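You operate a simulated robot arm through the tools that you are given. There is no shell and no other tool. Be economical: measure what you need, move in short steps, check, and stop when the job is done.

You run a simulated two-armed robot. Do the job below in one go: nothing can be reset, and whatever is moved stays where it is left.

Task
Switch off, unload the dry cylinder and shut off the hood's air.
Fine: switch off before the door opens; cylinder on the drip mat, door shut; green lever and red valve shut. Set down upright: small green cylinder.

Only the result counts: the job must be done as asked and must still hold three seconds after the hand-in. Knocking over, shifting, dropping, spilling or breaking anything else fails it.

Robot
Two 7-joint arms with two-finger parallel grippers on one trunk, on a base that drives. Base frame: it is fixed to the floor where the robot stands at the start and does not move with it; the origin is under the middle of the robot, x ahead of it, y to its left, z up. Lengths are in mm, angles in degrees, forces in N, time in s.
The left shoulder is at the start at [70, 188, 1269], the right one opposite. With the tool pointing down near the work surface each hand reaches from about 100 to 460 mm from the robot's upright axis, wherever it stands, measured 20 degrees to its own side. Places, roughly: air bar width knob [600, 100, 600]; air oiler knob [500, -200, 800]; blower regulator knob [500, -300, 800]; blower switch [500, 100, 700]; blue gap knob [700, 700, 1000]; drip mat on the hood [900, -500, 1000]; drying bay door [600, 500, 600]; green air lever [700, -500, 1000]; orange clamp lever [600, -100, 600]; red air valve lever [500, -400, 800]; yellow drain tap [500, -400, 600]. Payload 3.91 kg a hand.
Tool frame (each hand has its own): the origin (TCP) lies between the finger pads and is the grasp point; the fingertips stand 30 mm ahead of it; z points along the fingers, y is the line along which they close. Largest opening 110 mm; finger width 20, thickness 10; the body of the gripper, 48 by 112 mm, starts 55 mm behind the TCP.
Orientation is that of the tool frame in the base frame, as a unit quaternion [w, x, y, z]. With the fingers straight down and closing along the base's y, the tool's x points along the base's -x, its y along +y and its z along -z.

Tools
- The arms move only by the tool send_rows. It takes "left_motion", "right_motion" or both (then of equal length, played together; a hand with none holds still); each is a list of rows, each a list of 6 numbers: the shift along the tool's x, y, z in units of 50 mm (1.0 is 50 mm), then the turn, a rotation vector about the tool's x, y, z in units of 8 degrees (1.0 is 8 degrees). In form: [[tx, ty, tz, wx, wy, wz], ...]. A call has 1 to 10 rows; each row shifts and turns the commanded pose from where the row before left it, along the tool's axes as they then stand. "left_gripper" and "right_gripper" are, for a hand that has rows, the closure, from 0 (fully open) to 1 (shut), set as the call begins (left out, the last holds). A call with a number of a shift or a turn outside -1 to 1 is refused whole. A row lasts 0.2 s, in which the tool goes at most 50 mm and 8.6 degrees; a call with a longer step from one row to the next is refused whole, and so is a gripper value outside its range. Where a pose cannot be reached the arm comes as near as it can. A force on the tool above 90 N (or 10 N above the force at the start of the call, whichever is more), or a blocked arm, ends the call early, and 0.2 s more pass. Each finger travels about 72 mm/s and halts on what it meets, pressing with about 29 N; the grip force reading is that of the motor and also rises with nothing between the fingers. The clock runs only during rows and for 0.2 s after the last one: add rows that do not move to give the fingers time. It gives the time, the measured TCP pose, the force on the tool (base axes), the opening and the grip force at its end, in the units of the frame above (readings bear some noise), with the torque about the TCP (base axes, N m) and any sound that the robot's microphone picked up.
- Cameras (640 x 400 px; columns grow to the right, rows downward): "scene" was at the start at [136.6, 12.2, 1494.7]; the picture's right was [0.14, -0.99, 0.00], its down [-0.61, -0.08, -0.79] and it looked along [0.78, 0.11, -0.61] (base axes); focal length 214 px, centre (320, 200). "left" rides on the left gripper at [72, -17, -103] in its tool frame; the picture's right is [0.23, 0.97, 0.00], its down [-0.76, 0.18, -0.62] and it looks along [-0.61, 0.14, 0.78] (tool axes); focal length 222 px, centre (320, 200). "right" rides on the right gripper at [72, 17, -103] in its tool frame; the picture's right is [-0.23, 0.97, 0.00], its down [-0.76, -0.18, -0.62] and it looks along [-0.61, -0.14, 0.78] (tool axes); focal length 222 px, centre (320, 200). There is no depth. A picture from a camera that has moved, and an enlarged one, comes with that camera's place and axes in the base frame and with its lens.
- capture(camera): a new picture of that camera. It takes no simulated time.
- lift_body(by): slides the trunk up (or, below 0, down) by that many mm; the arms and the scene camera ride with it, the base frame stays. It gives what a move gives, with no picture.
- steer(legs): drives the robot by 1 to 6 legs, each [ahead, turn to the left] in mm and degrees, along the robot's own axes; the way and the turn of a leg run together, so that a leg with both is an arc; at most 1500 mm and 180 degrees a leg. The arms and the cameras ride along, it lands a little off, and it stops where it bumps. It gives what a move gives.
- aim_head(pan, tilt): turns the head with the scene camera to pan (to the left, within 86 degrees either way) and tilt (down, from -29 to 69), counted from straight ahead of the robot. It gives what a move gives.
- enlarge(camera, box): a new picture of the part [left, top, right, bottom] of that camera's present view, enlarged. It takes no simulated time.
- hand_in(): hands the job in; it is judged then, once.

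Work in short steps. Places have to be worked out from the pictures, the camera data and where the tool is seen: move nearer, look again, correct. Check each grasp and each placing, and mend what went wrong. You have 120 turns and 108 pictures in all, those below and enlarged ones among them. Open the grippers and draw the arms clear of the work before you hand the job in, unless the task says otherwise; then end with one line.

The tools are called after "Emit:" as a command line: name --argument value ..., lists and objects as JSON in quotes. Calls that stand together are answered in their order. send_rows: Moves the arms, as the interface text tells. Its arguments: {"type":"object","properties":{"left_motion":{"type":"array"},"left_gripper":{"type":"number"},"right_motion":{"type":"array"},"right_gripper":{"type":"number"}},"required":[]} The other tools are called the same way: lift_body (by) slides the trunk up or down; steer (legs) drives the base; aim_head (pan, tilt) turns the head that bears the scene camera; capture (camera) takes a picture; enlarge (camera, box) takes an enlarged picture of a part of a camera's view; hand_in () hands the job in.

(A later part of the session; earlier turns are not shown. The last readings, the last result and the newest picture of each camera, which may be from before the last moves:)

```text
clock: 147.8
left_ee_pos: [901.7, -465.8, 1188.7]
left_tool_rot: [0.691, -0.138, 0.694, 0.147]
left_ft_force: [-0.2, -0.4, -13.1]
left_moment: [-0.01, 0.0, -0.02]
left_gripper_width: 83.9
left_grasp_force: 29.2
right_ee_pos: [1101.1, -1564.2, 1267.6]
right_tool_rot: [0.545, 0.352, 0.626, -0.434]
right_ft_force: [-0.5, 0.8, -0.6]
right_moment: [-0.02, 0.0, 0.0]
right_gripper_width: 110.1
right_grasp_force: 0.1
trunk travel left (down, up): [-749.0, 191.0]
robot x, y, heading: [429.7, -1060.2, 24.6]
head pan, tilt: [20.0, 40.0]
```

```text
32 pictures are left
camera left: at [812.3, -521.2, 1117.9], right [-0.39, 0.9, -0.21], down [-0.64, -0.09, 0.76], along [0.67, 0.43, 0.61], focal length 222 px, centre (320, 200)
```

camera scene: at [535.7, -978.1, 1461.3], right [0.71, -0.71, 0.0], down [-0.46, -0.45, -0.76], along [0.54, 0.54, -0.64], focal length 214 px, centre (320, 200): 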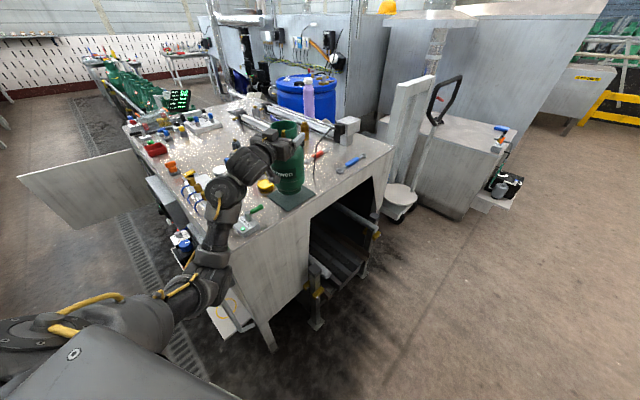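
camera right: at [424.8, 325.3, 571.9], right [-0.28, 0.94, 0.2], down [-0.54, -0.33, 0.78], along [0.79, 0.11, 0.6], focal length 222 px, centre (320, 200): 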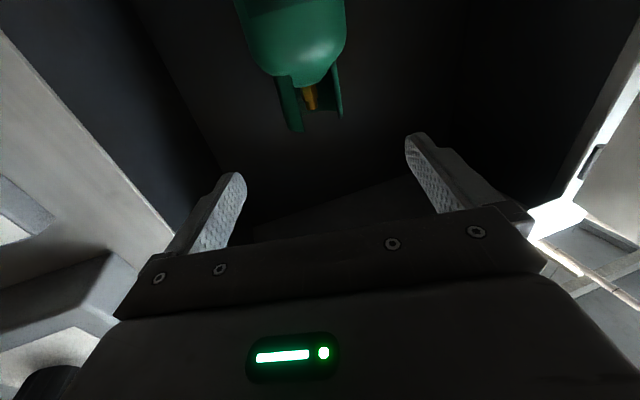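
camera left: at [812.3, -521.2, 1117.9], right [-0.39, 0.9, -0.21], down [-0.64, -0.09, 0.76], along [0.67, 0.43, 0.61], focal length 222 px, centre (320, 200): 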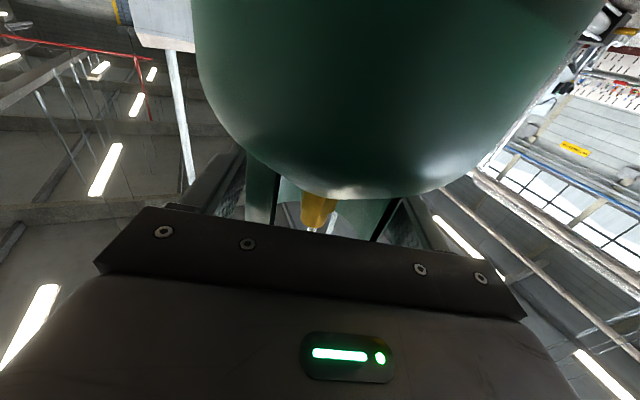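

TCP is at [901, −466], on the mat centre. I enlarge to judge the cylinder's bottom over the mat before lowering.

Emit:
enlarge --camera "scene" --box '[220, 100, 340, 240]'

Emit:
send_rows --left_motion '[[0.15, 0, 0, 0, 0, 0], [0.15, 0, 0, 0, 0, 0], [0.15, 0, 0, 0, 0, 0], [0.1, 0, 0, 0, 0, 0], [0.05, 0, 0, 0, 0, 0], [0, 0, 0, 0, 0, 0]]'

Emit:
enlarge --camera "scene" --box '[220, 100, 340, 240]'

```text
2.86 times, centred on (280, 170) of scene
camera zoom: at [535.7, -978.1, 1461.3], right [0.71, -0.71, 0.0], down [-0.46, -0.45, -0.76], along [0.54, 0.54, -0.64], focal length 613 px, centre (434, 286)
```

zoom: 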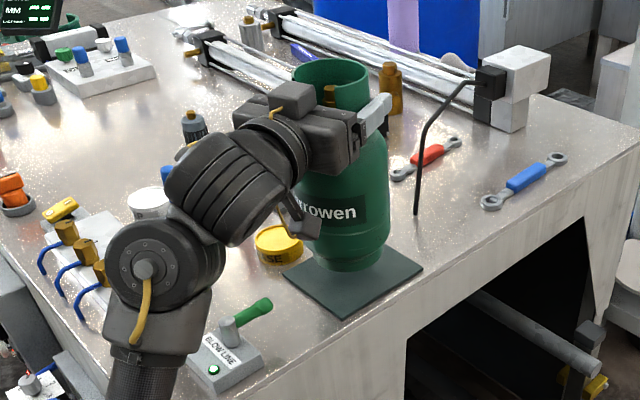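

```text
clock: 149.2
left_ee_pos: [901.3, -467.1, 1160.1]
left_tool_rot: [0.691, -0.137, 0.694, 0.149]
left_ft_force: [0.9, 0.0, -12.7]
left_moment: [0.0, -0.07, 0.0]
left_gripper_width: 83.8
left_grasp_force: 28.9
right_ee_pos: [1102.1, -1563.7, 1267.5]
right_tool_rot: [0.544, 0.352, 0.626, -0.435]
right_ft_force: [0.0, -1.2, -0.4]
right_moment: [0.03, -0.01, -0.01]
right_gripper_width: 109.8
right_grasp_force: 0.1
trunk travel left (down, up): [-749.0, 191.0]
robot x, y, heading: [430.6, -1063.2, 25.0]
head pan, tilt: [20.0, 40.0]
```

```text
2.86 times, centred on (280, 170) of scene
camera zoom: at [535.9, -978.8, 1461.3], right [0.7, -0.71, 0.0], down [-0.46, -0.45, -0.76], along [0.54, 0.54, -0.64], focal length 613 px, centre (434, 286)
```

zoom: 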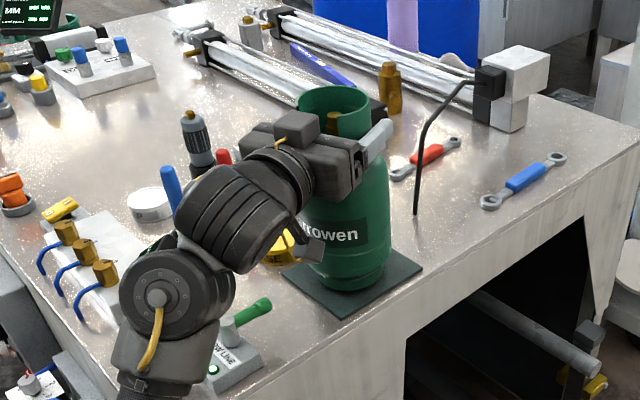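

About 10–20 mm of height remains and the centring is off by ~8 mm. I correct and lower gently in small steps.

Emit:
send_rows --left_motion '[[0, 0.11, 0.13, 0, 0, 0], [0.06, 0, 0, 0, 0, 0], [0.06, 0, 0, 0, 0, 0], [0.06, 0, 0, 0, 0, 0], [0, 0, 0, 0, 0, 0]]'

Emit:
send_rows --left_motion '[[0.06, 0, 0, 0, 0, 0], [0.06, 0, 0, 0, 0, 0], [0, 0, 0, 0, 0, 0]]'

```text
clock: 150.4
left_ee_pos: [905.1, -458.8, 1151.5]
left_tool_rot: [0.691, -0.138, 0.693, 0.148]
left_ft_force: [0.2, 1.4, -11.9]
left_moment: [0.0, -0.06, 0.0]
left_gripper_width: 83.5
left_grasp_force: 29.6
right_ee_pos: [1102.1, -1563.6, 1266.9]
right_tool_rot: [0.545, 0.351, 0.626, -0.433]
right_ft_force: [-0.2, 0.9, -0.1]
right_moment: [0.0, -0.03, -0.02]
right_gripper_width: 110.2
right_grasp_force: 0.0
trunk travel left (down, up): [-749.0, 191.0]
robot x, y, heading: [427.5, -1063.8, 24.6]
head pan, tilt: [20.0, 40.0]
```

```text
clock: 151.2
left_ee_pos: [902.7, -459.2, 1149.7]
left_tool_rot: [0.694, -0.137, 0.691, 0.149]
left_ft_force: [3.9, 4.7, 8.6]
left_moment: [0.17, -0.62, 0.05]
left_gripper_width: 83.9
left_grasp_force: 29.4
right_ee_pos: [1100.4, -1564.8, 1265.9]
right_tool_rot: [0.545, 0.352, 0.626, -0.433]
right_ft_force: [-0.4, 0.1, -0.2]
right_moment: [0.03, -0.03, -0.01]
right_gripper_width: 110.2
right_grasp_force: 0.1
trunk travel left (down, up): [-749.0, 191.0]
robot x, y, heading: [428.3, -1063.4, 24.6]
head pan, tilt: [20.0, 40.0]
```

The cylinder has touched down (load transferred). I ease the pressure and open the fingers.

Emit:
send_rows --left_motion '[[-0.04, 0, 0, 0, 0, 0], [0, 0, 0, 0, 0, 0]]'

Emit:
send_rows --left_motion '[[0, 0, 0, 0, 0, 0], [0, 0, 0, 0, 0, 0], [0, 0, 0, 0, 0, 0]]' --left_gripper 0.0

Emit:
enlarge --camera "scene" --box '[220, 100, 340, 240]'

Emit:
capture --camera "left"

```text
clock: 151.8
left_ee_pos: [902.9, -459.8, 1149.5]
left_tool_rot: [0.693, -0.136, 0.692, 0.149]
left_ft_force: [4.4, 7.0, 10.3]
left_moment: [0.4, -0.54, 0.02]
left_gripper_width: 84.0
left_grasp_force: 28.8
right_ee_pos: [1099.8, -1565.1, 1265.0]
right_tool_rot: [0.544, 0.353, 0.625, -0.434]
right_ft_force: [-0.1, -0.3, 0.3]
right_moment: [-0.01, 0.04, -0.01]
right_gripper_width: 110.0
right_grasp_force: 0.0
trunk travel left (down, up): [-749.0, 191.0]
robot x, y, heading: [430.3, -1062.7, 24.7]
head pan, tilt: [20.0, 40.0]
```

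```text
clock: 152.6
left_ee_pos: [903.8, -459.9, 1148.4]
left_tool_rot: [0.692, -0.137, 0.693, 0.148]
left_ft_force: [0.0, 0.3, -0.6]
left_moment: [0.0, -0.01, 0.0]
left_gripper_width: 110.0
left_grasp_force: 0.2
right_ee_pos: [1100.5, -1566.0, 1266.5]
right_tool_rot: [0.545, 0.352, 0.626, -0.433]
right_ft_force: [0.6, -0.3, 0.2]
right_moment: [-0.03, -0.01, -0.02]
right_gripper_width: 110.1
right_grasp_force: 0.2
trunk travel left (down, up): [-749.0, 191.0]
robot x, y, heading: [428.9, -1061.8, 24.7]
head pan, tilt: [20.0, 40.0]
```

```text
2.86 times, centred on (280, 170) of scene
camera zoom: at [534.5, -980.5, 1461.5], right [0.7, -0.71, 0.0], down [-0.46, -0.45, -0.77], along [0.54, 0.54, -0.64], focal length 613 px, centre (434, 286)
```

zoom: 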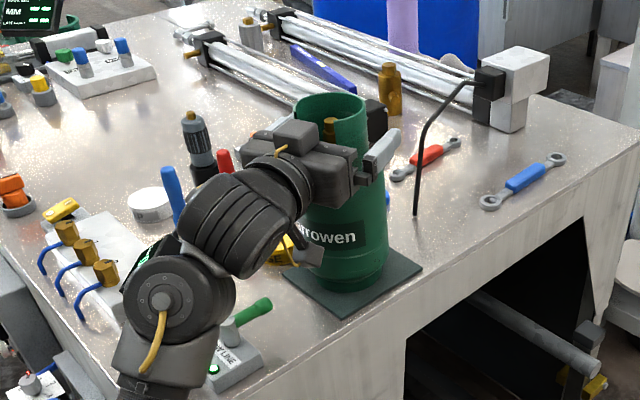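

```text
28 pictures are left
camera left: at [815.0, -514.3, 1076.8], right [-0.39, 0.9, -0.21], down [-0.64, -0.1, 0.76], along [0.67, 0.43, 0.61], focal length 222 px, centre (320, 200)
```

left: 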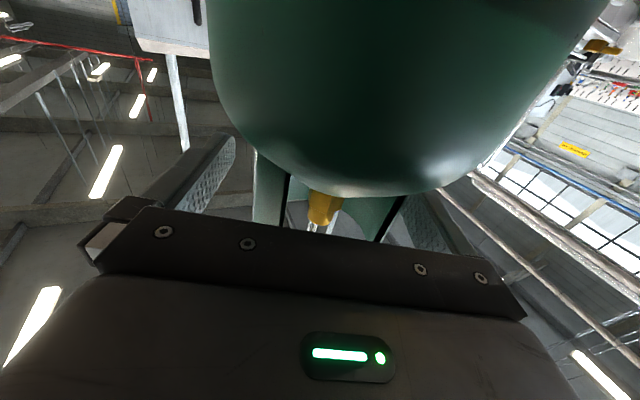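

The cylinder stands on the mat, released. I draw the hand straight back and up, then look at the green lever.

Emit:
send_rows --left_motion '[[0, 0, -0.3, 0, 0, 0], [0, 0, -0.5, 0, 0, 0], [0, 0, -0.5, 0, 0, 0], [0, 0, -0.5, 0, 0, 0], [0, 0, -0.5, 0, 0, 0], [-0.6, 0, 0, 0, 0, 0], [-0.6, 0, 0, 0, 0, 0], [-0.6, 0, 0, 0, 0, 0], [0, 0, 0, 0, 0, 0]]'

Emit:
steer --legs '[[0, -20]]'

Emit:
aim_head --pan 40 --tilt 38

Emit:
enlarge --camera "scene" --box '[220, 120, 380, 260]'

```text
clock: 154.6
left_ee_pos: [800.0, -506.2, 1238.7]
left_tool_rot: [0.692, -0.137, 0.693, 0.149]
left_ft_force: [-0.1, 1.1, -0.2]
left_moment: [0.01, 0.04, 0.01]
left_gripper_width: 109.9
left_grasp_force: 0.1
right_ee_pos: [1101.4, -1564.9, 1267.1]
right_tool_rot: [0.544, 0.352, 0.626, -0.434]
right_ft_force: [0.3, 0.7, -0.5]
right_moment: [0.02, -0.01, -0.04]
right_gripper_width: 109.8
right_grasp_force: 0.1
trunk travel left (down, up): [-749.0, 191.0]
robot x, y, heading: [431.4, -1061.6, 25.1]
head pan, tilt: [20.0, 40.0]
```

```text
clock: 156.1
left_ee_pos: [965.5, -666.2, 1238.1]
left_tool_rot: [0.707, -0.016, 0.706, 0.026]
left_ft_force: [-0.6, 0.6, -0.9]
left_moment: [0.02, -0.02, -0.01]
left_gripper_width: 109.8
left_grasp_force: 0.0
right_ee_pos: [888.1, -1764.9, 1267.0]
right_tool_rot: [0.462, 0.454, 0.556, -0.521]
right_ft_force: [-0.4, 0.0, 0.0]
right_moment: [0.01, -0.01, -0.01]
right_gripper_width: 109.9
right_grasp_force: 0.0
trunk travel left (down, up): [-749.0, 191.0]
robot x, y, heading: [430.1, -1059.4, 5.0]
head pan, tilt: [20.0, 40.0]
```

```text
clock: 156.9
left_ee_pos: [967.0, -666.3, 1237.9]
left_tool_rot: [0.707, -0.015, 0.706, 0.027]
left_ft_force: [-0.9, -0.2, 1.0]
left_moment: [-0.03, 0.02, -0.03]
left_gripper_width: 110.0
left_grasp_force: 0.0
right_ee_pos: [888.8, -1763.7, 1267.2]
right_tool_rot: [0.463, 0.454, 0.556, -0.52]
right_ft_force: [-0.8, 0.3, 0.7]
right_moment: [0.03, 0.01, 0.01]
right_gripper_width: 110.0
right_grasp_force: 0.0
trunk travel left (down, up): [-749.0, 191.0]
robot x, y, heading: [426.5, -1061.7, 4.7]
head pan, tilt: [40.0, 38.0]
```

```text
2.86 times, centred on (300, 190) of scene
camera zoom: at [539.7, -996.4, 1464.6], right [0.71, -0.71, 0.0], down [-0.44, -0.43, -0.79], along [0.56, 0.56, -0.62], focal length 613 px, centre (377, 229)
```

zoom: 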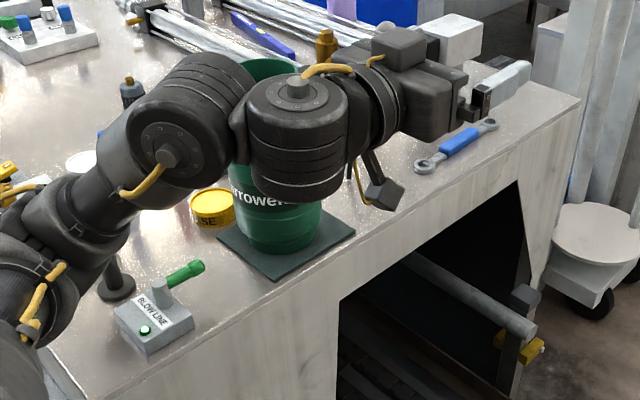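

The cylinder stands well on the mat. I enlarge the BLOW LINE lever strongly to see its marks.

Emit:
enlarge --camera "scene" --box '[278, 192, 328, 252]'

```text
6.67 times, centred on (303, 222) of scene
camera zoom: at [539.7, -996.4, 1464.6], right [0.71, -0.71, 0.0], down [-0.44, -0.43, -0.79], along [0.56, 0.56, -0.62], focal length 1430 px, centre (433, 53)
```

zoom: 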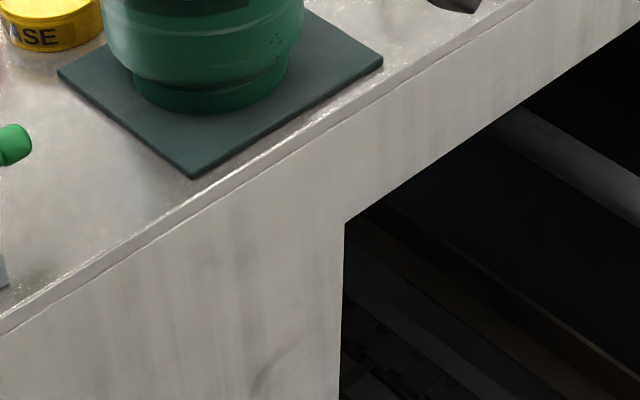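

Wrong crop; retake over the lever itself.

Emit:
enlarge --camera "scene" --box '[220, 205, 276, 245]'

```text
10.00 times, centred on (248, 225) of scene
camera zoom: at [539.7, -996.4, 1464.6], right [0.71, -0.71, 0.0], down [-0.44, -0.43, -0.79], along [0.56, 0.56, -0.62], focal length 2145 px, centre (1040, -50)
```

zoom: 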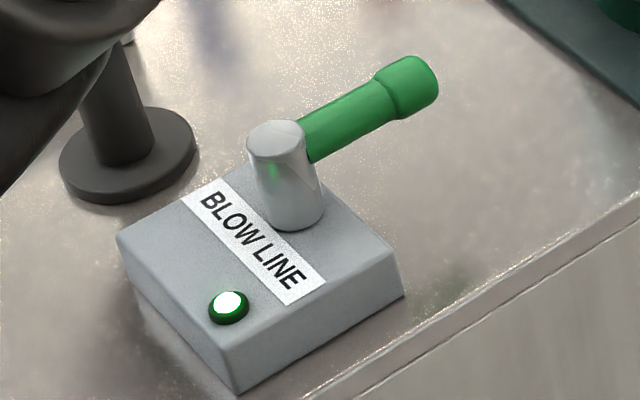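

The lever is a quarter-turn post (≈[718, −480], post top z≈1006) with its green handle pointing +x; the LED is lit. I'll pinch the handle from the bench's right side. First raise a little and reposition the base.

Emit:
lift_body --by 80

Emit:
steer --legs '[[0, -32], [194, 0], [0, 72]]'

Emit:
send_rows --left_motion '[[0, 0, 0, -1, 0, 0], [0, 0, 0, -1, 0, 0], [0, 0, 0, -1, 0, 0], [0, 0, 0, -1, 0, 0], [0, 0, 0, -1, 0, 0], [0, 0, 0, -0.6, 0, 0], [0, 0, 0, 0, 0, 0]]'

```text
clock: 158.1
left_ee_pos: [967.1, -665.9, 1317.6]
left_tool_rot: [0.707, -0.015, 0.706, 0.026]
left_ft_force: [0.0, -0.7, 0.2]
left_moment: [0.03, 0.0, 0.0]
left_gripper_width: 110.0
left_grasp_force: 0.0
right_ee_pos: [889.1, -1763.9, 1348.2]
right_tool_rot: [0.461, 0.455, 0.556, -0.521]
right_ft_force: [1.1, 0.3, 0.3]
right_moment: [0.0, -0.01, 0.01]
right_gripper_width: 110.3
right_grasp_force: 0.0
trunk travel left (down, up): [-829.0, 111.0]
robot x, y, heading: [427.9, -1063.5, 5.1]
head pan, tilt: [40.0, 38.0]
```

```text
clock: 164.3
left_ee_pos: [769.6, -504.7, 1320.1]
left_tool_rot: [0.657, -0.251, 0.66, 0.264]
left_ft_force: [-0.2, 0.2, 0.0]
left_moment: [0.0, -0.01, 0.02]
left_gripper_width: 110.2
left_grasp_force: 0.0
right_ee_pos: [1404.9, -1404.1, 1346.4]
right_tool_rot: [0.61, 0.242, 0.676, -0.336]
right_ft_force: [-0.2, 0.6, -0.5]
right_moment: [0.0, 0.03, 0.01]
right_gripper_width: 110.0
right_grasp_force: 0.0
trunk travel left (down, up): [-829.0, 111.0]
robot x, y, heading: [600.3, -1152.7, 44.5]
head pan, tilt: [40.0, 38.0]
```

```text
clock: 165.9
left_ee_pos: [775.5, -510.5, 1319.9]
left_tool_rot: [0.547, -0.442, 0.547, 0.455]
left_ft_force: [-0.2, -0.3, -0.7]
left_moment: [0.03, -0.01, 0.03]
left_gripper_width: 109.6
left_grasp_force: 0.1
left hand out of reach, approached as far as the arm can: row 1, 5, 6
right_ee_pos: [1405.6, -1404.0, 1346.1]
right_tool_rot: [0.61, 0.242, 0.676, -0.335]
right_ft_force: [-0.5, -0.5, -0.1]
right_moment: [-0.02, -0.04, 0.04]
right_gripper_width: 110.1
right_grasp_force: 0.1
trunk travel left (down, up): [-829.0, 111.0]
robot x, y, heading: [600.1, -1150.7, 44.2]
head pan, tilt: [40.0, 38.0]
```

Hand now points nearly +y. I back it off the bench edge and roll it 90° so the fingers close vertically.

Emit:
send_rows --left_motion '[[0, 0, -0.9, 0, 0, 0], [0, 0, -0.9, 0, 0, 0], [0, 0, 0, 0, 0, -1], [0, 0, 0, 0, 0, -1], [0, 0, 0, 0, 0, -1], [0, 0, 0, 0, 0, -1], [0, 0, 0, 0, 0, -1], [0, 0, 0, 0, 0, -1], [0, 0, 0, 0, 0, -1], [0, 0, 0, 0, 0, -1]]'

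Emit:
send_rows --left_motion '[[0, 0, 0, 0, 0, -1], [0, 0, 0, 0, 0, -1], [0, 0, 0, 0, 0, -1], [0, 0, 0, 0, 0, -0.25], [0, 0, 0, 0, 0, 0]]' --left_gripper 0.45

Emit:
lift_body --by -250

Emit:
capture --camera "left"

Emit:
capture --camera "scene"

```text
clock: 168.1
left_ee_pos: [774.2, -511.4, 1318.3]
left_tool_rot: [0.704, -0.666, 0.227, 0.095]
left_ft_force: [0.7, -1.1, 0.4]
left_moment: [0.01, 0.0, 0.03]
left_gripper_width: 110.0
left_grasp_force: 0.0
left hand out of reach, approached as far as the arm can: row 1, 2
right_ee_pos: [1405.8, -1403.9, 1345.8]
right_tool_rot: [0.609, 0.242, 0.676, -0.336]
right_ft_force: [0.2, 0.9, 0.0]
right_moment: [-0.01, 0.05, 0.0]
right_gripper_width: 110.2
right_grasp_force: 0.1
trunk travel left (down, up): [-829.0, 111.0]
robot x, y, heading: [604.1, -1152.8, 44.6]
head pan, tilt: [40.0, 38.0]
```

```text
clock: 169.3
left_ee_pos: [788.1, -523.7, 1323.6]
left_tool_rot: [0.714, -0.685, 0.142, -0.021]
left_ft_force: [0.0, 0.0, 1.2]
left_moment: [0.0, -0.03, -0.02]
left_gripper_width: 60.5
left_grasp_force: 0.0
left hand out of reach, approached as far as the arm can: row 3, 4
right_ee_pos: [1404.1, -1402.8, 1345.9]
right_tool_rot: [0.61, 0.241, 0.677, -0.334]
right_ft_force: [0.3, 0.1, -0.1]
right_moment: [-0.03, 0.01, -0.02]
right_gripper_width: 110.3
right_grasp_force: 0.0
trunk travel left (down, up): [-829.0, 111.0]
robot x, y, heading: [602.1, -1153.4, 44.1]
head pan, tilt: [40.0, 38.0]
```

```text
clock: 171.9
left_ee_pos: [789.0, -522.7, 1072.7]
left_tool_rot: [0.715, -0.685, 0.143, -0.02]
left_ft_force: [0.2, 1.2, 0.7]
left_moment: [-0.01, -0.03, -0.01]
left_gripper_width: 60.5
left_grasp_force: 0.0
right_ee_pos: [1404.5, -1404.3, 1096.4]
right_tool_rot: [0.61, 0.241, 0.677, -0.334]
right_ft_force: [0.4, 0.3, -0.1]
right_moment: [-0.01, 0.01, 0.02]
right_gripper_width: 110.0
right_grasp_force: 0.1
trunk travel left (down, up): [-579.0, 361.0]
robot x, y, heading: [602.7, -1154.3, 44.5]
head pan, tilt: [40.0, 38.0]
```

```text
24 pictures are left
camera left: at [837.3, -639.3, 1076.2], right [0.06, 0.01, -1.0], down [-0.9, -0.42, -0.05], along [-0.42, 0.91, -0.01], focal length 222 px, centre (320, 200)
```

left: 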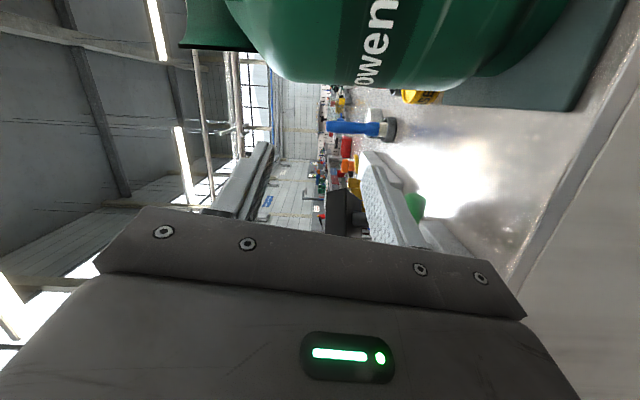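

```text
23 pictures are left
camera scene: at [647.8, -1032.2, 1294.6], right [1.0, -0.1, 0.0], down [-0.06, -0.61, -0.79], along [0.08, 0.78, -0.62], focal length 214 px, centre (320, 200)
```

scene: 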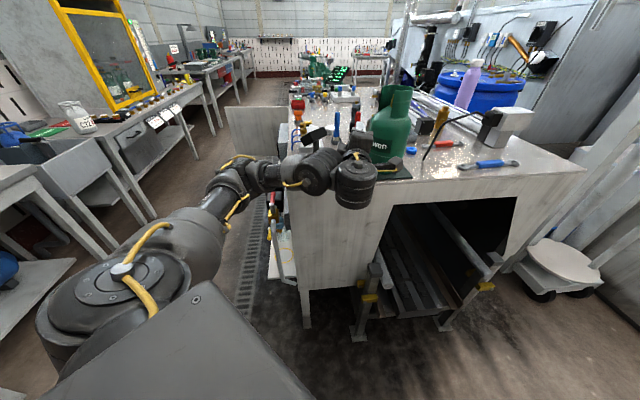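

The handle tip reads ≈[768, −488, 1003]. The hand is off the bench edge with fingers opening vertically; I lower it beside the handle tip.

Emit:
send_rows --left_motion '[[0.08, 0.34, 0, 0, 0, 0], [0.08, 0.34, 0, 0, 0, 0], [0.08, 0.34, 0, 0, 0, 0], [0.06, 0.32, 0, 0, 0, 0], [0, 0, 0, 0, 0, 0]]'

Emit:
capture --camera "left"

Emit:
enlarge --camera "scene" --box '[280, 100, 420, 220]'

```text
clock: 173.1
left_ee_pos: [789.7, -522.3, 1074.3]
left_tool_rot: [0.715, -0.685, 0.143, -0.02]
left_ft_force: [-0.3, 0.3, 0.4]
left_moment: [-0.01, -0.02, 0.01]
left_gripper_width: 60.7
left_grasp_force: 0.0
left hand out of reach, approached as far as the arm can: row 1, 2, 3, 4
right_ee_pos: [1404.1, -1404.2, 1097.5]
right_tool_rot: [0.609, 0.242, 0.676, -0.336]
right_ft_force: [0.0, 0.2, -0.2]
right_moment: [-0.01, -0.03, 0.01]
right_gripper_width: 110.1
right_grasp_force: 0.0
trunk travel left (down, up): [-579.0, 361.0]
robot x, y, heading: [601.6, -1149.3, 44.1]
head pan, tilt: [40.0, 38.0]
```

```text
22 pictures are left
camera left: at [837.4, -639.3, 1076.1], right [0.06, 0.01, -1.0], down [-0.9, -0.42, -0.05], along [-0.42, 0.91, -0.01], focal length 222 px, centre (320, 200)
```

left: 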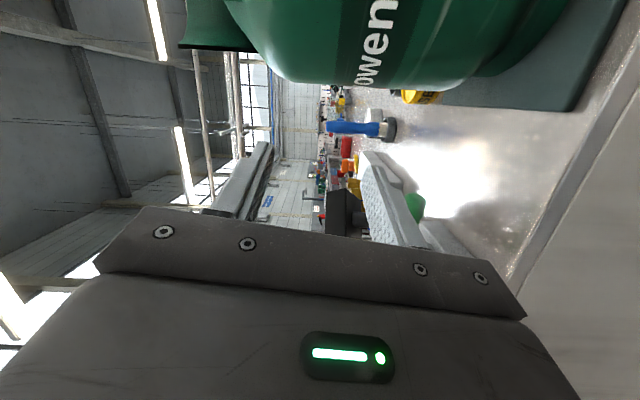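

```text
3.33 times, centred on (350, 160) of scene
camera zoom: at [647.9, -1032.1, 1294.6], right [1.0, -0.1, 0.0], down [-0.06, -0.61, -0.79], along [0.08, 0.78, -0.62], focal length 715 px, centre (220, 333)
```

zoom: 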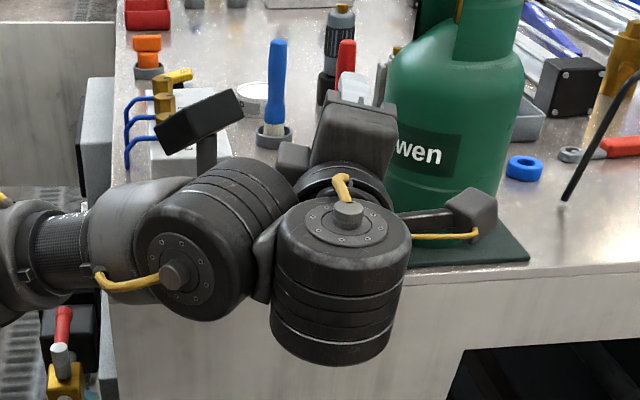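

The arm is at a limit, so I use the trunk and base for fine moves: lower the trunk 64 mm, then turn the base left slightly to bring the fingers around the handle.

Emit:
lift_body --by -64

Emit:
capture --camera "left"

```text
clock: 174.2
left_ee_pos: [788.5, -523.8, 1008.7]
left_tool_rot: [0.715, -0.684, 0.143, -0.021]
left_ft_force: [-0.1, -0.1, -1.0]
left_moment: [-0.01, -0.03, -0.02]
left_gripper_width: 60.3
left_grasp_force: 0.1
right_ee_pos: [1404.7, -1403.7, 1032.8]
right_tool_rot: [0.61, 0.242, 0.676, -0.335]
right_ft_force: [0.4, -0.9, 0.3]
right_moment: [0.01, 0.02, 0.0]
right_gripper_width: 109.9
right_grasp_force: 0.0
trunk travel left (down, up): [-515.0, 425.0]
robot x, y, heading: [601.2, -1157.2, 44.3]
head pan, tilt: [40.0, 38.0]
```

```text
20 pictures are left
camera left: at [837.2, -639.4, 1012.3], right [0.06, 0.01, -1.0], down [-0.9, -0.42, -0.05], along [-0.42, 0.91, -0.01], focal length 222 px, centre (320, 200)
```

left: 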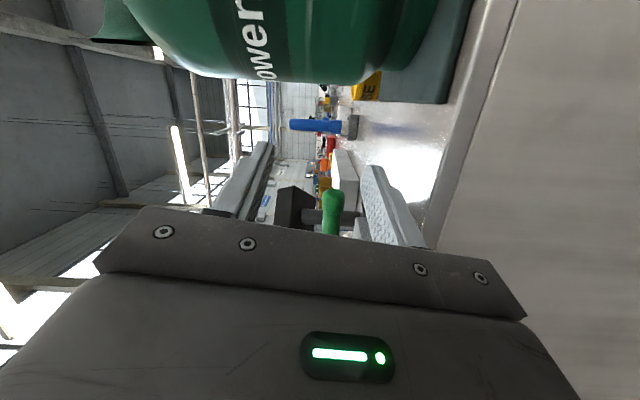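

The handle sits vertically between the fingers. I creep forward 12 mm and turn left ~4° to straddle it.

Emit:
steer --legs '[[12, 0], [0, 4.2]]'

Emit:
capture --camera "left"

```text
clock: 175.4
left_ee_pos: [752.9, -503.5, 1009.6]
left_tool_rot: [0.715, -0.689, 0.119, 0.006]
left_ft_force: [8.0, -2.7, -0.4]
left_moment: [-0.11, -0.36, 0.17]
left_gripper_width: 59.9
left_grasp_force: 0.0
right_ee_pos: [1430.2, -1337.3, 1032.1]
right_tool_rot: [0.622, 0.216, 0.686, -0.312]
right_ft_force: [1.2, 0.2, -1.2]
right_moment: [0.05, -0.01, -0.02]
right_gripper_width: 109.9
right_grasp_force: 0.0
trunk travel left (down, up): [-515.0, 425.0]
robot x, y, heading: [615.0, -1142.9, 48.3]
head pan, tilt: [40.0, 38.0]
```

```text
19 pictures are left
camera left: at [809.3, -615.8, 1012.1], right [0.05, 0.01, -1.0], down [-0.87, -0.49, -0.05], along [-0.49, 0.87, -0.01], focal length 222 px, centre (320, 200)
```

left: 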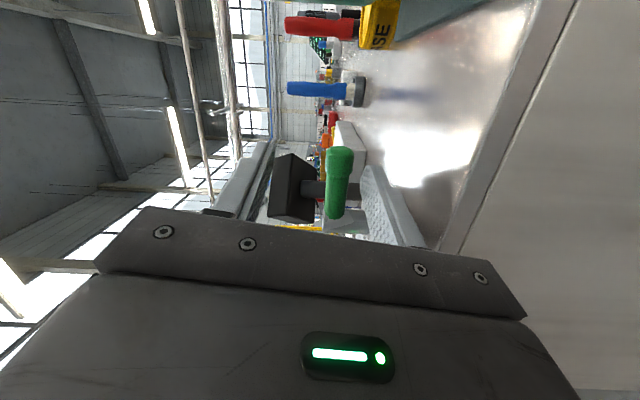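

The handle is between the fingers (light contact). I close the pinch.

Emit:
send_rows --left_motion '[[0, 0, 0, 0, 0, 0], [0, 0, 0, 0, 0, 0], [0, 0, 0, 0, 0, 0], [0, 0, 0, 0, 0, 0]]' --left_gripper 1.0

```text
clock: 176.4
left_ee_pos: [751.8, -501.4, 1002.2]
left_tool_rot: [0.711, -0.693, 0.122, 0.008]
left_ft_force: [-12.7, -24.6, -57.7]
left_moment: [-1.3, -0.42, 0.53]
left_gripper_width: 26.7
left_grasp_force: 29.5
right_ee_pos: [1428.6, -1333.9, 1033.5]
right_tool_rot: [0.623, 0.215, 0.684, -0.313]
right_ft_force: [0.3, 0.3, -0.1]
right_moment: [0.0, -0.04, 0.0]
right_gripper_width: 110.0
right_grasp_force: 0.1
trunk travel left (down, up): [-515.0, 425.0]
robot x, y, heading: [609.5, -1144.5, 48.4]
head pan, tilt: [40.0, 38.0]
```

Gripped; the hand was pulled down ~7 mm, so I lower the trunk to match, then reverse the base in a small step to swing the handle toward the bench edge.

Emit:
lift_body --by -7

Emit:
steer --legs '[[-20, -2]]'

Emit:
enlarge --camera "left" --box '[200, 60, 480, 260]'

```text
clock: 176.9
left_ee_pos: [750.9, -499.4, 996.4]
left_tool_rot: [0.712, -0.692, 0.119, 0.006]
left_ft_force: [-12.6, -17.7, -47.2]
left_moment: [-0.85, -0.81, 0.23]
left_gripper_width: 17.9
left_grasp_force: 44.7
right_ee_pos: [1428.9, -1333.9, 1026.9]
right_tool_rot: [0.623, 0.217, 0.683, -0.314]
right_ft_force: [0.1, -1.0, -1.0]
right_moment: [0.01, 0.04, 0.01]
right_gripper_width: 109.8
right_grasp_force: 0.0
trunk travel left (down, up): [-508.0, 432.0]
robot x, y, heading: [613.1, -1145.8, 48.6]
head pan, tilt: [40.0, 38.0]
```

```text
clock: 177.7
left_ee_pos: [756.0, -515.6, 997.4]
left_tool_rot: [0.712, -0.69, 0.129, -0.007]
left_ft_force: [-31.4, 9.8, -41.5]
left_moment: [-1.1, -0.44, 0.71]
left_gripper_width: 16.1
left_grasp_force: 45.2
right_ee_pos: [1403.5, -1373.9, 1032.4]
right_tool_rot: [0.619, 0.226, 0.678, -0.325]
right_ft_force: [0.0, -0.7, -0.7]
right_moment: [0.03, 0.0, 0.0]
right_gripper_width: 110.1
right_grasp_force: 0.0
trunk travel left (down, up): [-508.0, 432.0]
robot x, y, heading: [592.0, -1158.4, 46.4]
head pan, tilt: [40.0, 38.0]
```

```text
2.00 times, centred on (340, 160) of left
camera zoom: at [808.4, -630.6, 1000.9], right [0.06, 0.0, -1.0], down [-0.89, -0.46, -0.05], along [-0.46, 0.89, -0.02], focal length 444 px, centre (280, 280)
```

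zoom: 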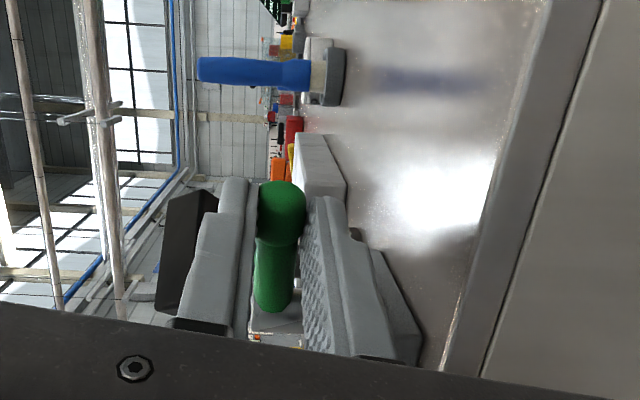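

It's turning with the hand. I continue in two small arcs, reversing with a slight left turn.

Emit:
steer --legs '[[-21, 1.0]]'

Emit:
steer --legs '[[-22, 1.0]]'

Emit:
enlarge --camera "left" --box '[200, 60, 480, 260]'

Emit:
enlarge --camera "scene" --box '[260, 100, 400, 220]'

```text
clock: 178.8
left_ee_pos: [737.1, -540.0, 998.6]
left_tool_rot: [0.713, -0.689, 0.13, -0.005]
left_ft_force: [0.1, -12.3, 5.6]
left_moment: [0.17, 0.0, 0.27]
left_gripper_width: 14.5
left_grasp_force: 44.8
right_ee_pos: [1396.1, -1386.9, 1025.4]
right_tool_rot: [0.619, 0.225, 0.682, -0.319]
right_ft_force: [0.4, -0.2, -0.1]
right_moment: [-0.04, 0.03, 0.0]
right_gripper_width: 109.9
right_grasp_force: 0.1
trunk travel left (down, up): [-508.0, 432.0]
robot x, y, heading: [584.8, -1177.2, 47.4]
head pan, tilt: [40.0, 38.0]
stopped in leg 1: the robot was blocked; the commanded pose is now the measured one
```

```text
clock: 179.6
left_ee_pos: [712.0, -548.2, 997.8]
left_tool_rot: [0.713, -0.69, 0.122, 0.004]
left_ft_force: [-0.5, 0.2, 0.0]
left_moment: [-0.03, 0.01, -0.02]
left_gripper_width: 0.0
left_grasp_force: 38.0
right_ee_pos: [1387.2, -1385.4, 1026.9]
right_tool_rot: [0.622, 0.22, 0.683, -0.314]
right_ft_force: [-0.6, 0.1, 0.6]
right_moment: [0.02, 0.0, 0.05]
right_gripper_width: 110.1
right_grasp_force: 0.0
trunk travel left (down, up): [-508.0, 432.0]
robot x, y, heading: [569.1, -1189.4, 48.1]
head pan, tilt: [40.0, 38.0]
stopped in leg 1: the robot was blocked; the commanded pose is now the measured one
```

```text
2.00 times, centred on (340, 160) of left
camera zoom: at [768.3, -660.8, 1001.7], right [0.05, 0.01, -1.0], down [-0.87, -0.48, -0.05], along [-0.48, 0.88, -0.02], focal length 444 px, centre (280, 280)
```

zoom: 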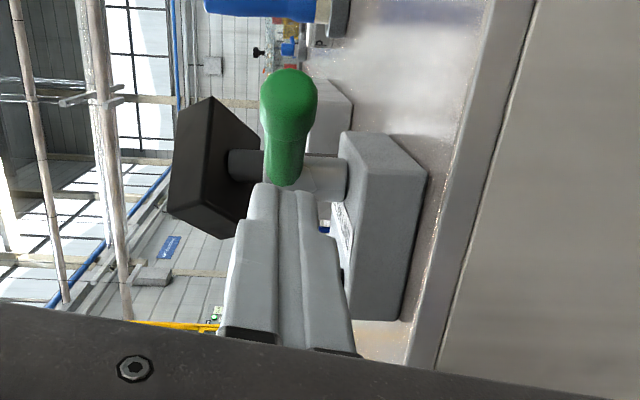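

```text
3.33 times, centred on (330, 160) of scene
camera zoom: at [606.6, -1065.8, 1223.7], right [1.0, -0.03, 0.0], down [-0.02, -0.61, -0.79], along [0.03, 0.79, -0.61], focal length 715 px, centre (287, 333)
```

zoom: 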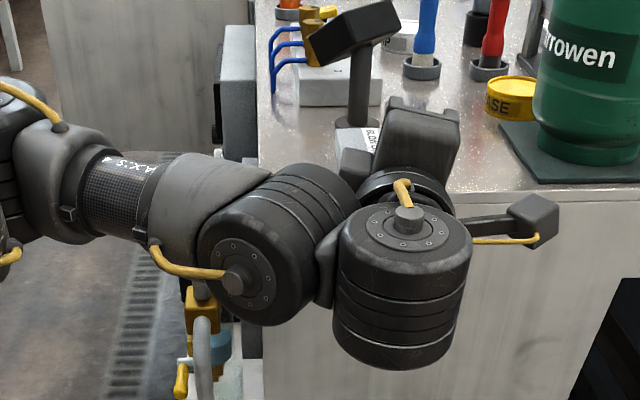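

The pinch slipped but the handle is ~50° turned. I'll now push it from its outer side: raise, move right past the tip, lower, and sweep left with closed fingers.

Emit:
lift_body --by 60

Emit:
steer --legs '[[0, -4], [55, 0]]'

Emit:
lift_body --by -60

Emit:
enlarge --camera "left" --box '[200, 60, 480, 260]'

```text
clock: 180.6
left_ee_pos: [713.8, -545.7, 1057.1]
left_tool_rot: [0.712, -0.691, 0.122, 0.004]
left_ft_force: [-0.6, -0.2, 0.5]
left_moment: [0.04, 0.0, 0.0]
left_gripper_width: 0.0
left_grasp_force: 37.8
right_ee_pos: [1388.2, -1382.7, 1086.4]
right_tool_rot: [0.621, 0.218, 0.684, -0.315]
right_ft_force: [-0.2, 0.1, -0.5]
right_moment: [0.05, 0.03, 0.0]
right_gripper_width: 109.7
right_grasp_force: 0.0
trunk travel left (down, up): [-568.0, 372.0]
robot x, y, heading: [571.0, -1187.1, 48.3]
head pan, tilt: [40.0, 38.0]
```

```text
clock: 182.0
left_ee_pos: [798.3, -521.3, 1058.4]
left_tool_rot: [0.712, -0.686, 0.147, -0.02]
left_ft_force: [0.2, 0.0, -0.6]
left_moment: [0.0, -0.01, 0.01]
left_gripper_width: 0.0
left_grasp_force: 38.4
right_ee_pos: [1411.1, -1403.6, 1085.4]
right_tool_rot: [0.609, 0.242, 0.676, -0.337]
right_ft_force: [0.6, 0.0, 0.0]
right_moment: [0.02, 0.0, -0.03]
right_gripper_width: 109.9
right_grasp_force: 0.0
trunk travel left (down, up): [-568.0, 372.0]
robot x, y, heading: [610.4, -1151.6, 44.1]
head pan, tilt: [40.0, 38.0]
```

```text
clock: 183.0
left_ee_pos: [797.7, -521.6, 997.5]
left_tool_rot: [0.712, -0.687, 0.147, -0.02]
left_ft_force: [0.8, 0.0, 0.4]
left_moment: [0.03, 0.0, 0.02]
left_gripper_width: 0.1
left_grasp_force: 37.6
right_ee_pos: [1410.5, -1404.3, 1026.5]
right_tool_rot: [0.61, 0.242, 0.676, -0.336]
right_ft_force: [-0.5, -0.6, 0.3]
right_moment: [-0.01, -0.01, -0.01]
right_gripper_width: 110.3
right_grasp_force: 0.1
trunk travel left (down, up): [-508.0, 432.0]
robot x, y, heading: [606.1, -1148.6, 43.7]
head pan, tilt: [40.0, 38.0]
```

```text
2.00 times, centred on (340, 160) of left
camera zoom: at [845.4, -638.3, 1000.9], right [0.05, 0.0, -1.0], down [-0.91, -0.42, -0.05], along [-0.42, 0.91, -0.02], focal length 444 px, centre (280, 280)
```

zoom: 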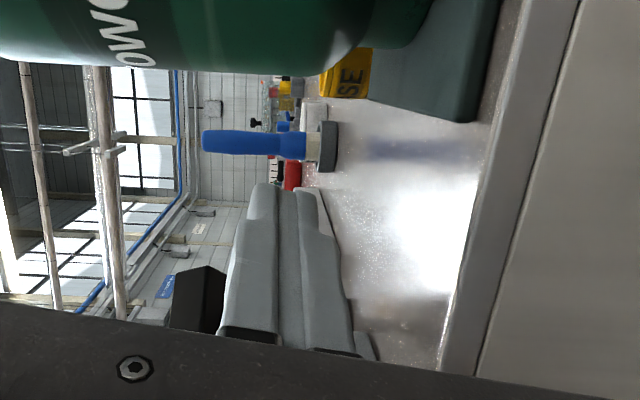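

Fingers are on the outer side of the handle. I sweep left in small arcs.

Emit:
steer --legs '[[-10, 2.5]]'

Emit:
steer --legs '[[-12, 2.2]]'

Emit:
enlarge --camera "left" --box '[200, 60, 480, 260]'

```text
clock: 183.8
left_ee_pos: [764.2, -520.7, 997.6]
left_tool_rot: [0.712, -0.69, 0.133, -0.006]
left_ft_force: [4.2, -3.8, -3.0]
left_moment: [0.0, -0.03, -0.01]
left_gripper_width: 0.1
left_grasp_force: 37.7
right_ee_pos: [1415.3, -1377.4, 1025.3]
right_tool_rot: [0.616, 0.229, 0.681, -0.323]
right_ft_force: [1.1, -0.4, -0.4]
right_moment: [-0.02, -0.02, -0.03]
right_gripper_width: 109.8
right_grasp_force: 0.0
trunk travel left (down, up): [-508.0, 432.0]
robot x, y, heading: [599.5, -1156.7, 46.5]
head pan, tilt: [40.0, 38.0]
```

```text
clock: 184.6
left_ee_pos: [734.3, -524.1, 997.2]
left_tool_rot: [0.712, -0.692, 0.122, 0.009]
left_ft_force: [27.9, 3.5, 6.0]
left_moment: [-0.03, 0.03, 0.05]
left_gripper_width: 0.1
left_grasp_force: 37.3
right_ee_pos: [1417.6, -1354.8, 1023.5]
right_tool_rot: [0.621, 0.214, 0.687, -0.311]
right_ft_force: [0.3, -0.4, -0.1]
right_moment: [0.03, 0.0, 0.01]
right_gripper_width: 109.9
right_grasp_force: 0.1
trunk travel left (down, up): [-508.0, 432.0]
robot x, y, heading: [598.3, -1168.8, 48.6]
head pan, tilt: [40.0, 38.0]
```

```text
2.00 times, centred on (340, 160) of left
camera zoom: at [792.3, -637.7, 1000.3], right [0.04, 0.01, -1.0], down [-0.87, -0.49, -0.04], along [-0.49, 0.87, -0.02], focal length 444 px, centre (280, 280)
```

zoom: 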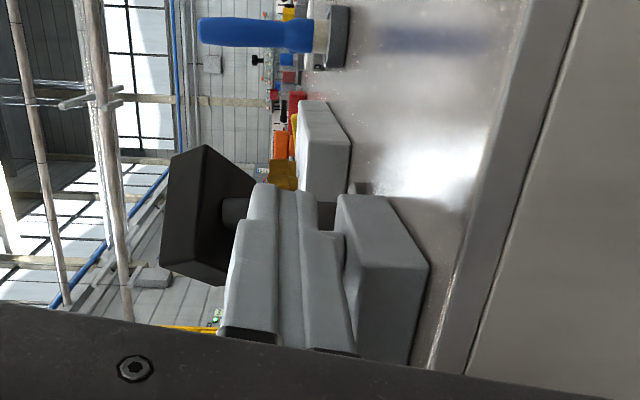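

Force rose to 28 N, likely the stop. I give a tiny extra push, then raise, move away and look at the lever.

Emit:
steer --legs '[[0, 0.6]]'

Emit:
steer --legs '[[0, -3]]'

Emit:
lift_body --by 150

Emit:
steer --legs '[[0, -12]]'

Emit:
aim_head --pan 50 --tilt 40

Emit:
enlarge --camera "scene" --box '[260, 110, 400, 230]'

```text
clock: 185.3
left_ee_pos: [735.1, -525.4, 996.8]
left_tool_rot: [0.711, -0.692, 0.123, 0.01]
left_ft_force: [49.0, -5.1, -1.1]
left_moment: [-0.01, -0.06, 0.23]
left_gripper_width: 0.1
left_grasp_force: 38.1
right_ee_pos: [1423.5, -1346.2, 1018.8]
right_tool_rot: [0.621, 0.21, 0.689, -0.308]
right_ft_force: [-0.2, -0.7, -0.2]
right_moment: [0.03, -0.01, 0.01]
right_gripper_width: 109.9
right_grasp_force: 0.0
trunk travel left (down, up): [-508.0, 432.0]
robot x, y, heading: [593.8, -1167.1, 49.1]
head pan, tilt: [40.0, 38.0]
```

```text
clock: 186.2
left_ee_pos: [761.7, -533.2, 997.9]
left_tool_rot: [0.712, -0.688, 0.139, -0.012]
left_ft_force: [0.3, -0.1, 0.2]
left_moment: [0.04, 0.03, 0.02]
left_gripper_width: 0.0
left_grasp_force: 37.4
right_ee_pos: [1404.3, -1387.5, 1026.3]
right_tool_rot: [0.616, 0.23, 0.68, -0.324]
right_ft_force: [0.4, 0.8, 0.2]
right_moment: [0.0, 0.02, 0.0]
right_gripper_width: 110.0
right_grasp_force: 0.1
trunk travel left (down, up): [-508.0, 432.0]
robot x, y, heading: [594.7, -1164.1, 45.8]
head pan, tilt: [40.0, 38.0]
```

```text
clock: 187.9
left_ee_pos: [761.3, -531.9, 1148.2]
left_tool_rot: [0.712, -0.688, 0.139, -0.012]
left_ft_force: [-0.5, -0.7, 0.1]
left_moment: [-0.03, -0.02, 0.0]
left_gripper_width: 0.0
left_grasp_force: 37.7
right_ee_pos: [1406.0, -1389.7, 1176.3]
right_tool_rot: [0.616, 0.229, 0.681, -0.324]
right_ft_force: [-0.7, -0.4, -1.0]
right_moment: [-0.02, 0.03, -0.03]
right_gripper_width: 110.1
right_grasp_force: 0.0
trunk travel left (down, up): [-658.0, 282.0]
robot x, y, heading: [594.7, -1170.4, 46.0]
head pan, tilt: [40.0, 38.0]
```

```text
clock: 189.1
left_ee_pos: [890.7, -581.1, 1147.5]
left_tool_rot: [0.706, -0.671, 0.209, -0.087]
left_ft_force: [0.5, -0.1, -0.7]
left_moment: [0.03, 0.04, 0.0]
left_gripper_width: 0.1
left_grasp_force: 37.7
right_ee_pos: [1341.5, -1554.0, 1176.5]
right_tool_rot: [0.578, 0.301, 0.652, -0.387]
right_ft_force: [-0.3, 0.0, 0.4]
right_moment: [0.02, 0.01, -0.03]
right_gripper_width: 109.9
right_grasp_force: 0.1
trunk travel left (down, up): [-658.0, 282.0]
robot x, y, heading: [592.8, -1165.8, 33.7]
head pan, tilt: [40.0, 38.0]
```

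```text
clock: 189.8
left_ee_pos: [891.2, -581.0, 1148.1]
left_tool_rot: [0.707, -0.67, 0.211, -0.086]
left_ft_force: [0.4, -0.1, 0.2]
left_moment: [-0.01, -0.01, 0.02]
left_gripper_width: 0.1
left_grasp_force: 38.0
right_ee_pos: [1341.9, -1554.0, 1175.5]
right_tool_rot: [0.578, 0.301, 0.652, -0.387]
right_ft_force: [0.8, 0.0, 0.7]
right_moment: [-0.02, 0.01, 0.0]
right_gripper_width: 110.1
right_grasp_force: 0.0
trunk travel left (down, up): [-658.0, 282.0]
robot x, y, heading: [598.1, -1166.9, 33.9]
head pan, tilt: [50.0, 40.0]
```

```text
3.33 times, centred on (330, 170) of scene
camera zoom: at [646.7, -1054.8, 1370.6], right [0.99, -0.11, 0.0], down [-0.07, -0.64, -0.77], along [0.08, 0.76, -0.64], focal length 715 px, centre (287, 300)
```

zoom: 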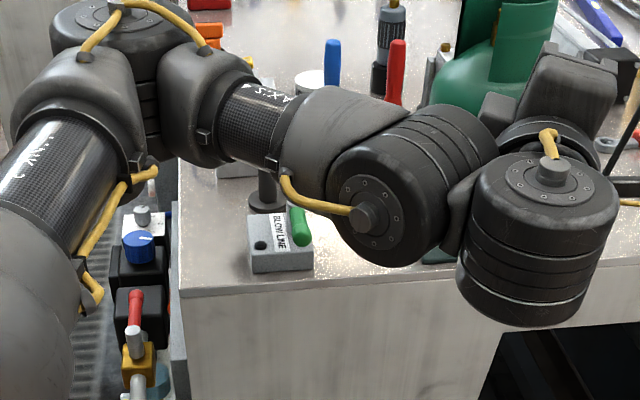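

The LED is off and the green handle points across: green lever shut. Before driving round to the red valve I try to pull the right arm in for clearance, and unroll the left hand.

Emit:
send_rows --right_motion '[[0, 0.3, -0.5, -0.6, 0, 0], [0, 0.3, -0.5, -0.6, 0, 0], [0, 0.3, -0.5, -0.6, 0, 0], [0, 0.3, -0.5, -0.6, 0, 0], [0, 0.3, -0.5, -0.6, 0, 0], [0, 0.3, -0.3, -0.6, 0, 0], [0, 0.3, 0, -0.6, 0, 0], [0, 0.3, 0, -0.6, 0, 0], [0, 0.3, 0, -0.6, 0, 0], [0, 0, 0, 0, 0, 0]]' --left_motion '[[0, 0, 0, 0, 0, 1], [0, 0, 0, 0, 0, 1], [0, 0, 0, 0, 0, 1], [0, 0, 0, 0, 0, 1], [0, 0, 0, 0, 0, 1], [0, 0, 0, 0, 0, 1], [0, 0, 0, 0, 0, 1], [0, 0, 0, 0, 0, 1], [0, 0, 0, 0, 0, 1], [0, 0, 0, 0, 0, 0]]'

```text
clock: 192.0
left_ee_pos: [890.2, -580.5, 1147.6]
left_tool_rot: [0.622, -0.417, 0.565, 0.346]
left_ft_force: [0.4, 0.3, -0.7]
left_moment: [0.0, 0.03, 0.01]
left_gripper_width: 0.3
left_grasp_force: 38.0
right_ee_pos: [1330.5, -1351.0, 1166.1]
right_tool_rot: [0.648, 0.066, 0.749, -0.12]
right_ft_force: [0.4, 1.4, -0.1]
right_moment: [-0.01, 0.01, -0.02]
right_gripper_width: 110.0
right_grasp_force: 0.1
right hand out of reach, approached as far as the arm can: row 5
trunk travel left (down, up): [-658.0, 282.0]
robot x, y, heading: [595.8, -1168.7, 33.8]
head pan, tilt: [50.0, 40.0]
```

Better; I bring the right hand further in front of the body and finish unrolling the left.

Emit:
send_rows --right_motion '[[0, 0.5, 0, -0.4, 0, 0], [0, 0.5, 0, -0.4, 0, 0], [0, 0.5, 0, -0.4, 0, 0], [0, 0.5, 0, -0.4, 0, 0], [0, 0.5, 0, -0.4, 0, 0], [0, 0.5, 0, -0.4, 0, 0], [0, 0, 0, 0, 0, 0]]' --left_motion '[[0, 0, 0, 0, 0, 1], [0, 0, 0, 0, 0, 0.8], [0, 0, 0, 0, 0, 0], [-0.4, 0, 0, 0, 0, 0], [0, 0, 0, 0, 0, 0], [0, 0, 0, 0, 0, 0], [0, 0, 0, 0, 0, 0]]'

Emit:
steer --legs '[[0, -89]]'

```text
clock: 193.6
left_ee_pos: [892.2, -583.1, 1166.3]
left_tool_rot: [0.574, -0.344, 0.612, 0.421]
left_ft_force: [-0.4, 0.6, 0.4]
left_moment: [-0.02, 0.0, 0.01]
left_gripper_width: 0.0
left_grasp_force: 37.7
right_ee_pos: [1349.5, -1206.4, 1154.8]
right_tool_rot: [0.65, -0.042, 0.758, 0.006]
right_ft_force: [0.0, -0.5, 0.7]
right_moment: [-0.02, -0.01, 0.0]
right_gripper_width: 110.1
right_grasp_force: 0.0
trunk travel left (down, up): [-658.0, 282.0]
robot x, y, heading: [593.3, -1165.2, 33.6]
head pan, tilt: [50.0, 40.0]
```

```text
clock: 197.7
left_ee_pos: [1190.4, -1442.3, 1166.2]
left_tool_rot: [0.706, 0.176, 0.68, -0.095]
left_ft_force: [-0.2, 0.3, 0.5]
left_moment: [0.02, -0.04, -0.01]
left_gripper_width: 0.2
left_grasp_force: 38.0
right_ee_pos: [586.6, -1923.5, 1153.2]
right_tool_rot: [0.474, 0.494, 0.576, -0.446]
right_ft_force: [-0.5, 0.5, -0.3]
right_moment: [-0.01, 0.02, 0.01]
right_gripper_width: 110.1
right_grasp_force: 0.1
trunk travel left (down, up): [-658.0, 282.0]
robot x, y, heading: [596.3, -1165.1, -54.1]
head pan, tilt: [50.0, 40.0]
```

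Clear turn. I reverse toward the front-right corner, then fold the left hand to tool-down there.

Emit:
steer --legs '[[-548, 0]]'

Emit:
send_rows --left_motion '[[0, 0, 0, 0, 1, 0], [0, 0, 0, 0, 1, 0], [0, 0, 0, 0, 1, 0], [0, 0, 0, 0, 1, 0], [0, 0, 0, 0, 1, 0], [0, 0, 0, 0, 1, 0], [0, 0, 0, 0, 1, 0], [0, 0, 0, 0, 1, 0], [0, 0, 0, 0, 1, 0], [0, 0, 0, 0, 1, 0]]'

```text
clock: 200.9
left_ee_pos: [863.8, -998.6, 1166.2]
left_tool_rot: [0.705, 0.18, 0.679, -0.099]
left_ft_force: [0.1, -0.9, 0.2]
left_moment: [-0.02, 0.0, 0.01]
left_gripper_width: 0.1
left_grasp_force: 37.3
right_ee_pos: [251.6, -1472.4, 1154.5]
right_tool_rot: [0.471, 0.498, 0.573, -0.449]
right_ft_force: [0.5, -0.1, 0.1]
right_moment: [0.01, 0.0, -0.02]
right_gripper_width: 109.9
right_grasp_force: 0.2
trunk travel left (down, up): [-658.0, 282.0]
robot x, y, heading: [274.2, -719.4, -54.9]
head pan, tilt: [50.0, 40.0]
```

```text
clock: 203.1
left_ee_pos: [964.9, -941.2, 1075.8]
left_tool_rot: [0.462, 0.204, 0.862, -0.041]
left_ft_force: [0.0, -0.1, 0.5]
left_moment: [-0.01, 0.02, -0.03]
left_gripper_width: 0.0
left_grasp_force: 37.6
left hand out of reach, approached as far as the arm can: row 1, 2, 3, 4, 5, 6, 7, 8, 9, 10
right_ee_pos: [252.6, -1472.0, 1154.1]
right_tool_rot: [0.471, 0.499, 0.573, -0.449]
right_ft_force: [-0.6, 0.4, -0.1]
right_moment: [-0.01, 0.0, 0.02]
right_gripper_width: 109.9
right_grasp_force: 0.1
trunk travel left (down, up): [-658.0, 282.0]
robot x, y, heading: [267.3, -716.9, -54.7]
head pan, tilt: [50.0, 40.0]
```

The fold is blocked again, so I'll use a forward pinch on the red lever. I raise the trunk well above the cylinder and bring the left hand back to forward-pointing.

Emit:
lift_body --by 230

Emit:
send_rows --left_motion '[[0, 0, 0, 0, -1, 0], [0, 0, 0, 0, -1, 0], [0, 0, -0.5, 0, -1, 0], [0, 0, -0.6, 0, -1, 0], [-0.5, 0, -0.7, 0, -0.3, 0], [-0.5, 0, -0.7, 0, 0, 0], [-0.5, 0, -0.5, 0, 0, 0], [-0.3, 0, 0, 0, 0, 0], [0, 0, 0, 0, 0, 0]]'

```text
clock: 205.6
left_ee_pos: [963.8, -942.1, 1305.0]
left_tool_rot: [0.462, 0.204, 0.862, -0.041]
left_ft_force: [0.3, 0.3, -0.2]
left_moment: [0.03, -0.02, 0.02]
left_gripper_width: 0.1
left_grasp_force: 37.4
right_ee_pos: [252.4, -1471.2, 1384.5]
right_tool_rot: [0.47, 0.499, 0.573, -0.449]
right_ft_force: [-0.3, -0.1, 0.2]
right_moment: [0.0, 0.01, -0.02]
right_gripper_width: 110.3
right_grasp_force: 0.1
trunk travel left (down, up): [-888.0, 52.0]
robot x, y, heading: [276.6, -719.9, -54.5]
head pan, tilt: [50.0, 40.0]
```

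```text
clock: 207.6
left_ee_pos: [881.4, -912.6, 1361.2]
left_tool_rot: [0.696, 0.183, 0.687, -0.1]
left_ft_force: [0.4, 0.7, -0.5]
left_moment: [0.02, -0.01, 0.01]
left_gripper_width: 0.0
left_grasp_force: 38.1
left hand out of reach, approached as far as the arm can: row 5, 6, 7
right_ee_pos: [252.6, -1471.5, 1384.4]
right_tool_rot: [0.47, 0.499, 0.573, -0.45]
right_ft_force: [0.3, -0.4, 0.7]
right_moment: [-0.02, 0.03, -0.01]
right_gripper_width: 110.0
right_grasp_force: 0.1
trunk travel left (down, up): [-888.0, 52.0]
robot x, y, heading: [269.5, -719.1, -55.0]
head pan, tilt: [50.0, 40.0]
```

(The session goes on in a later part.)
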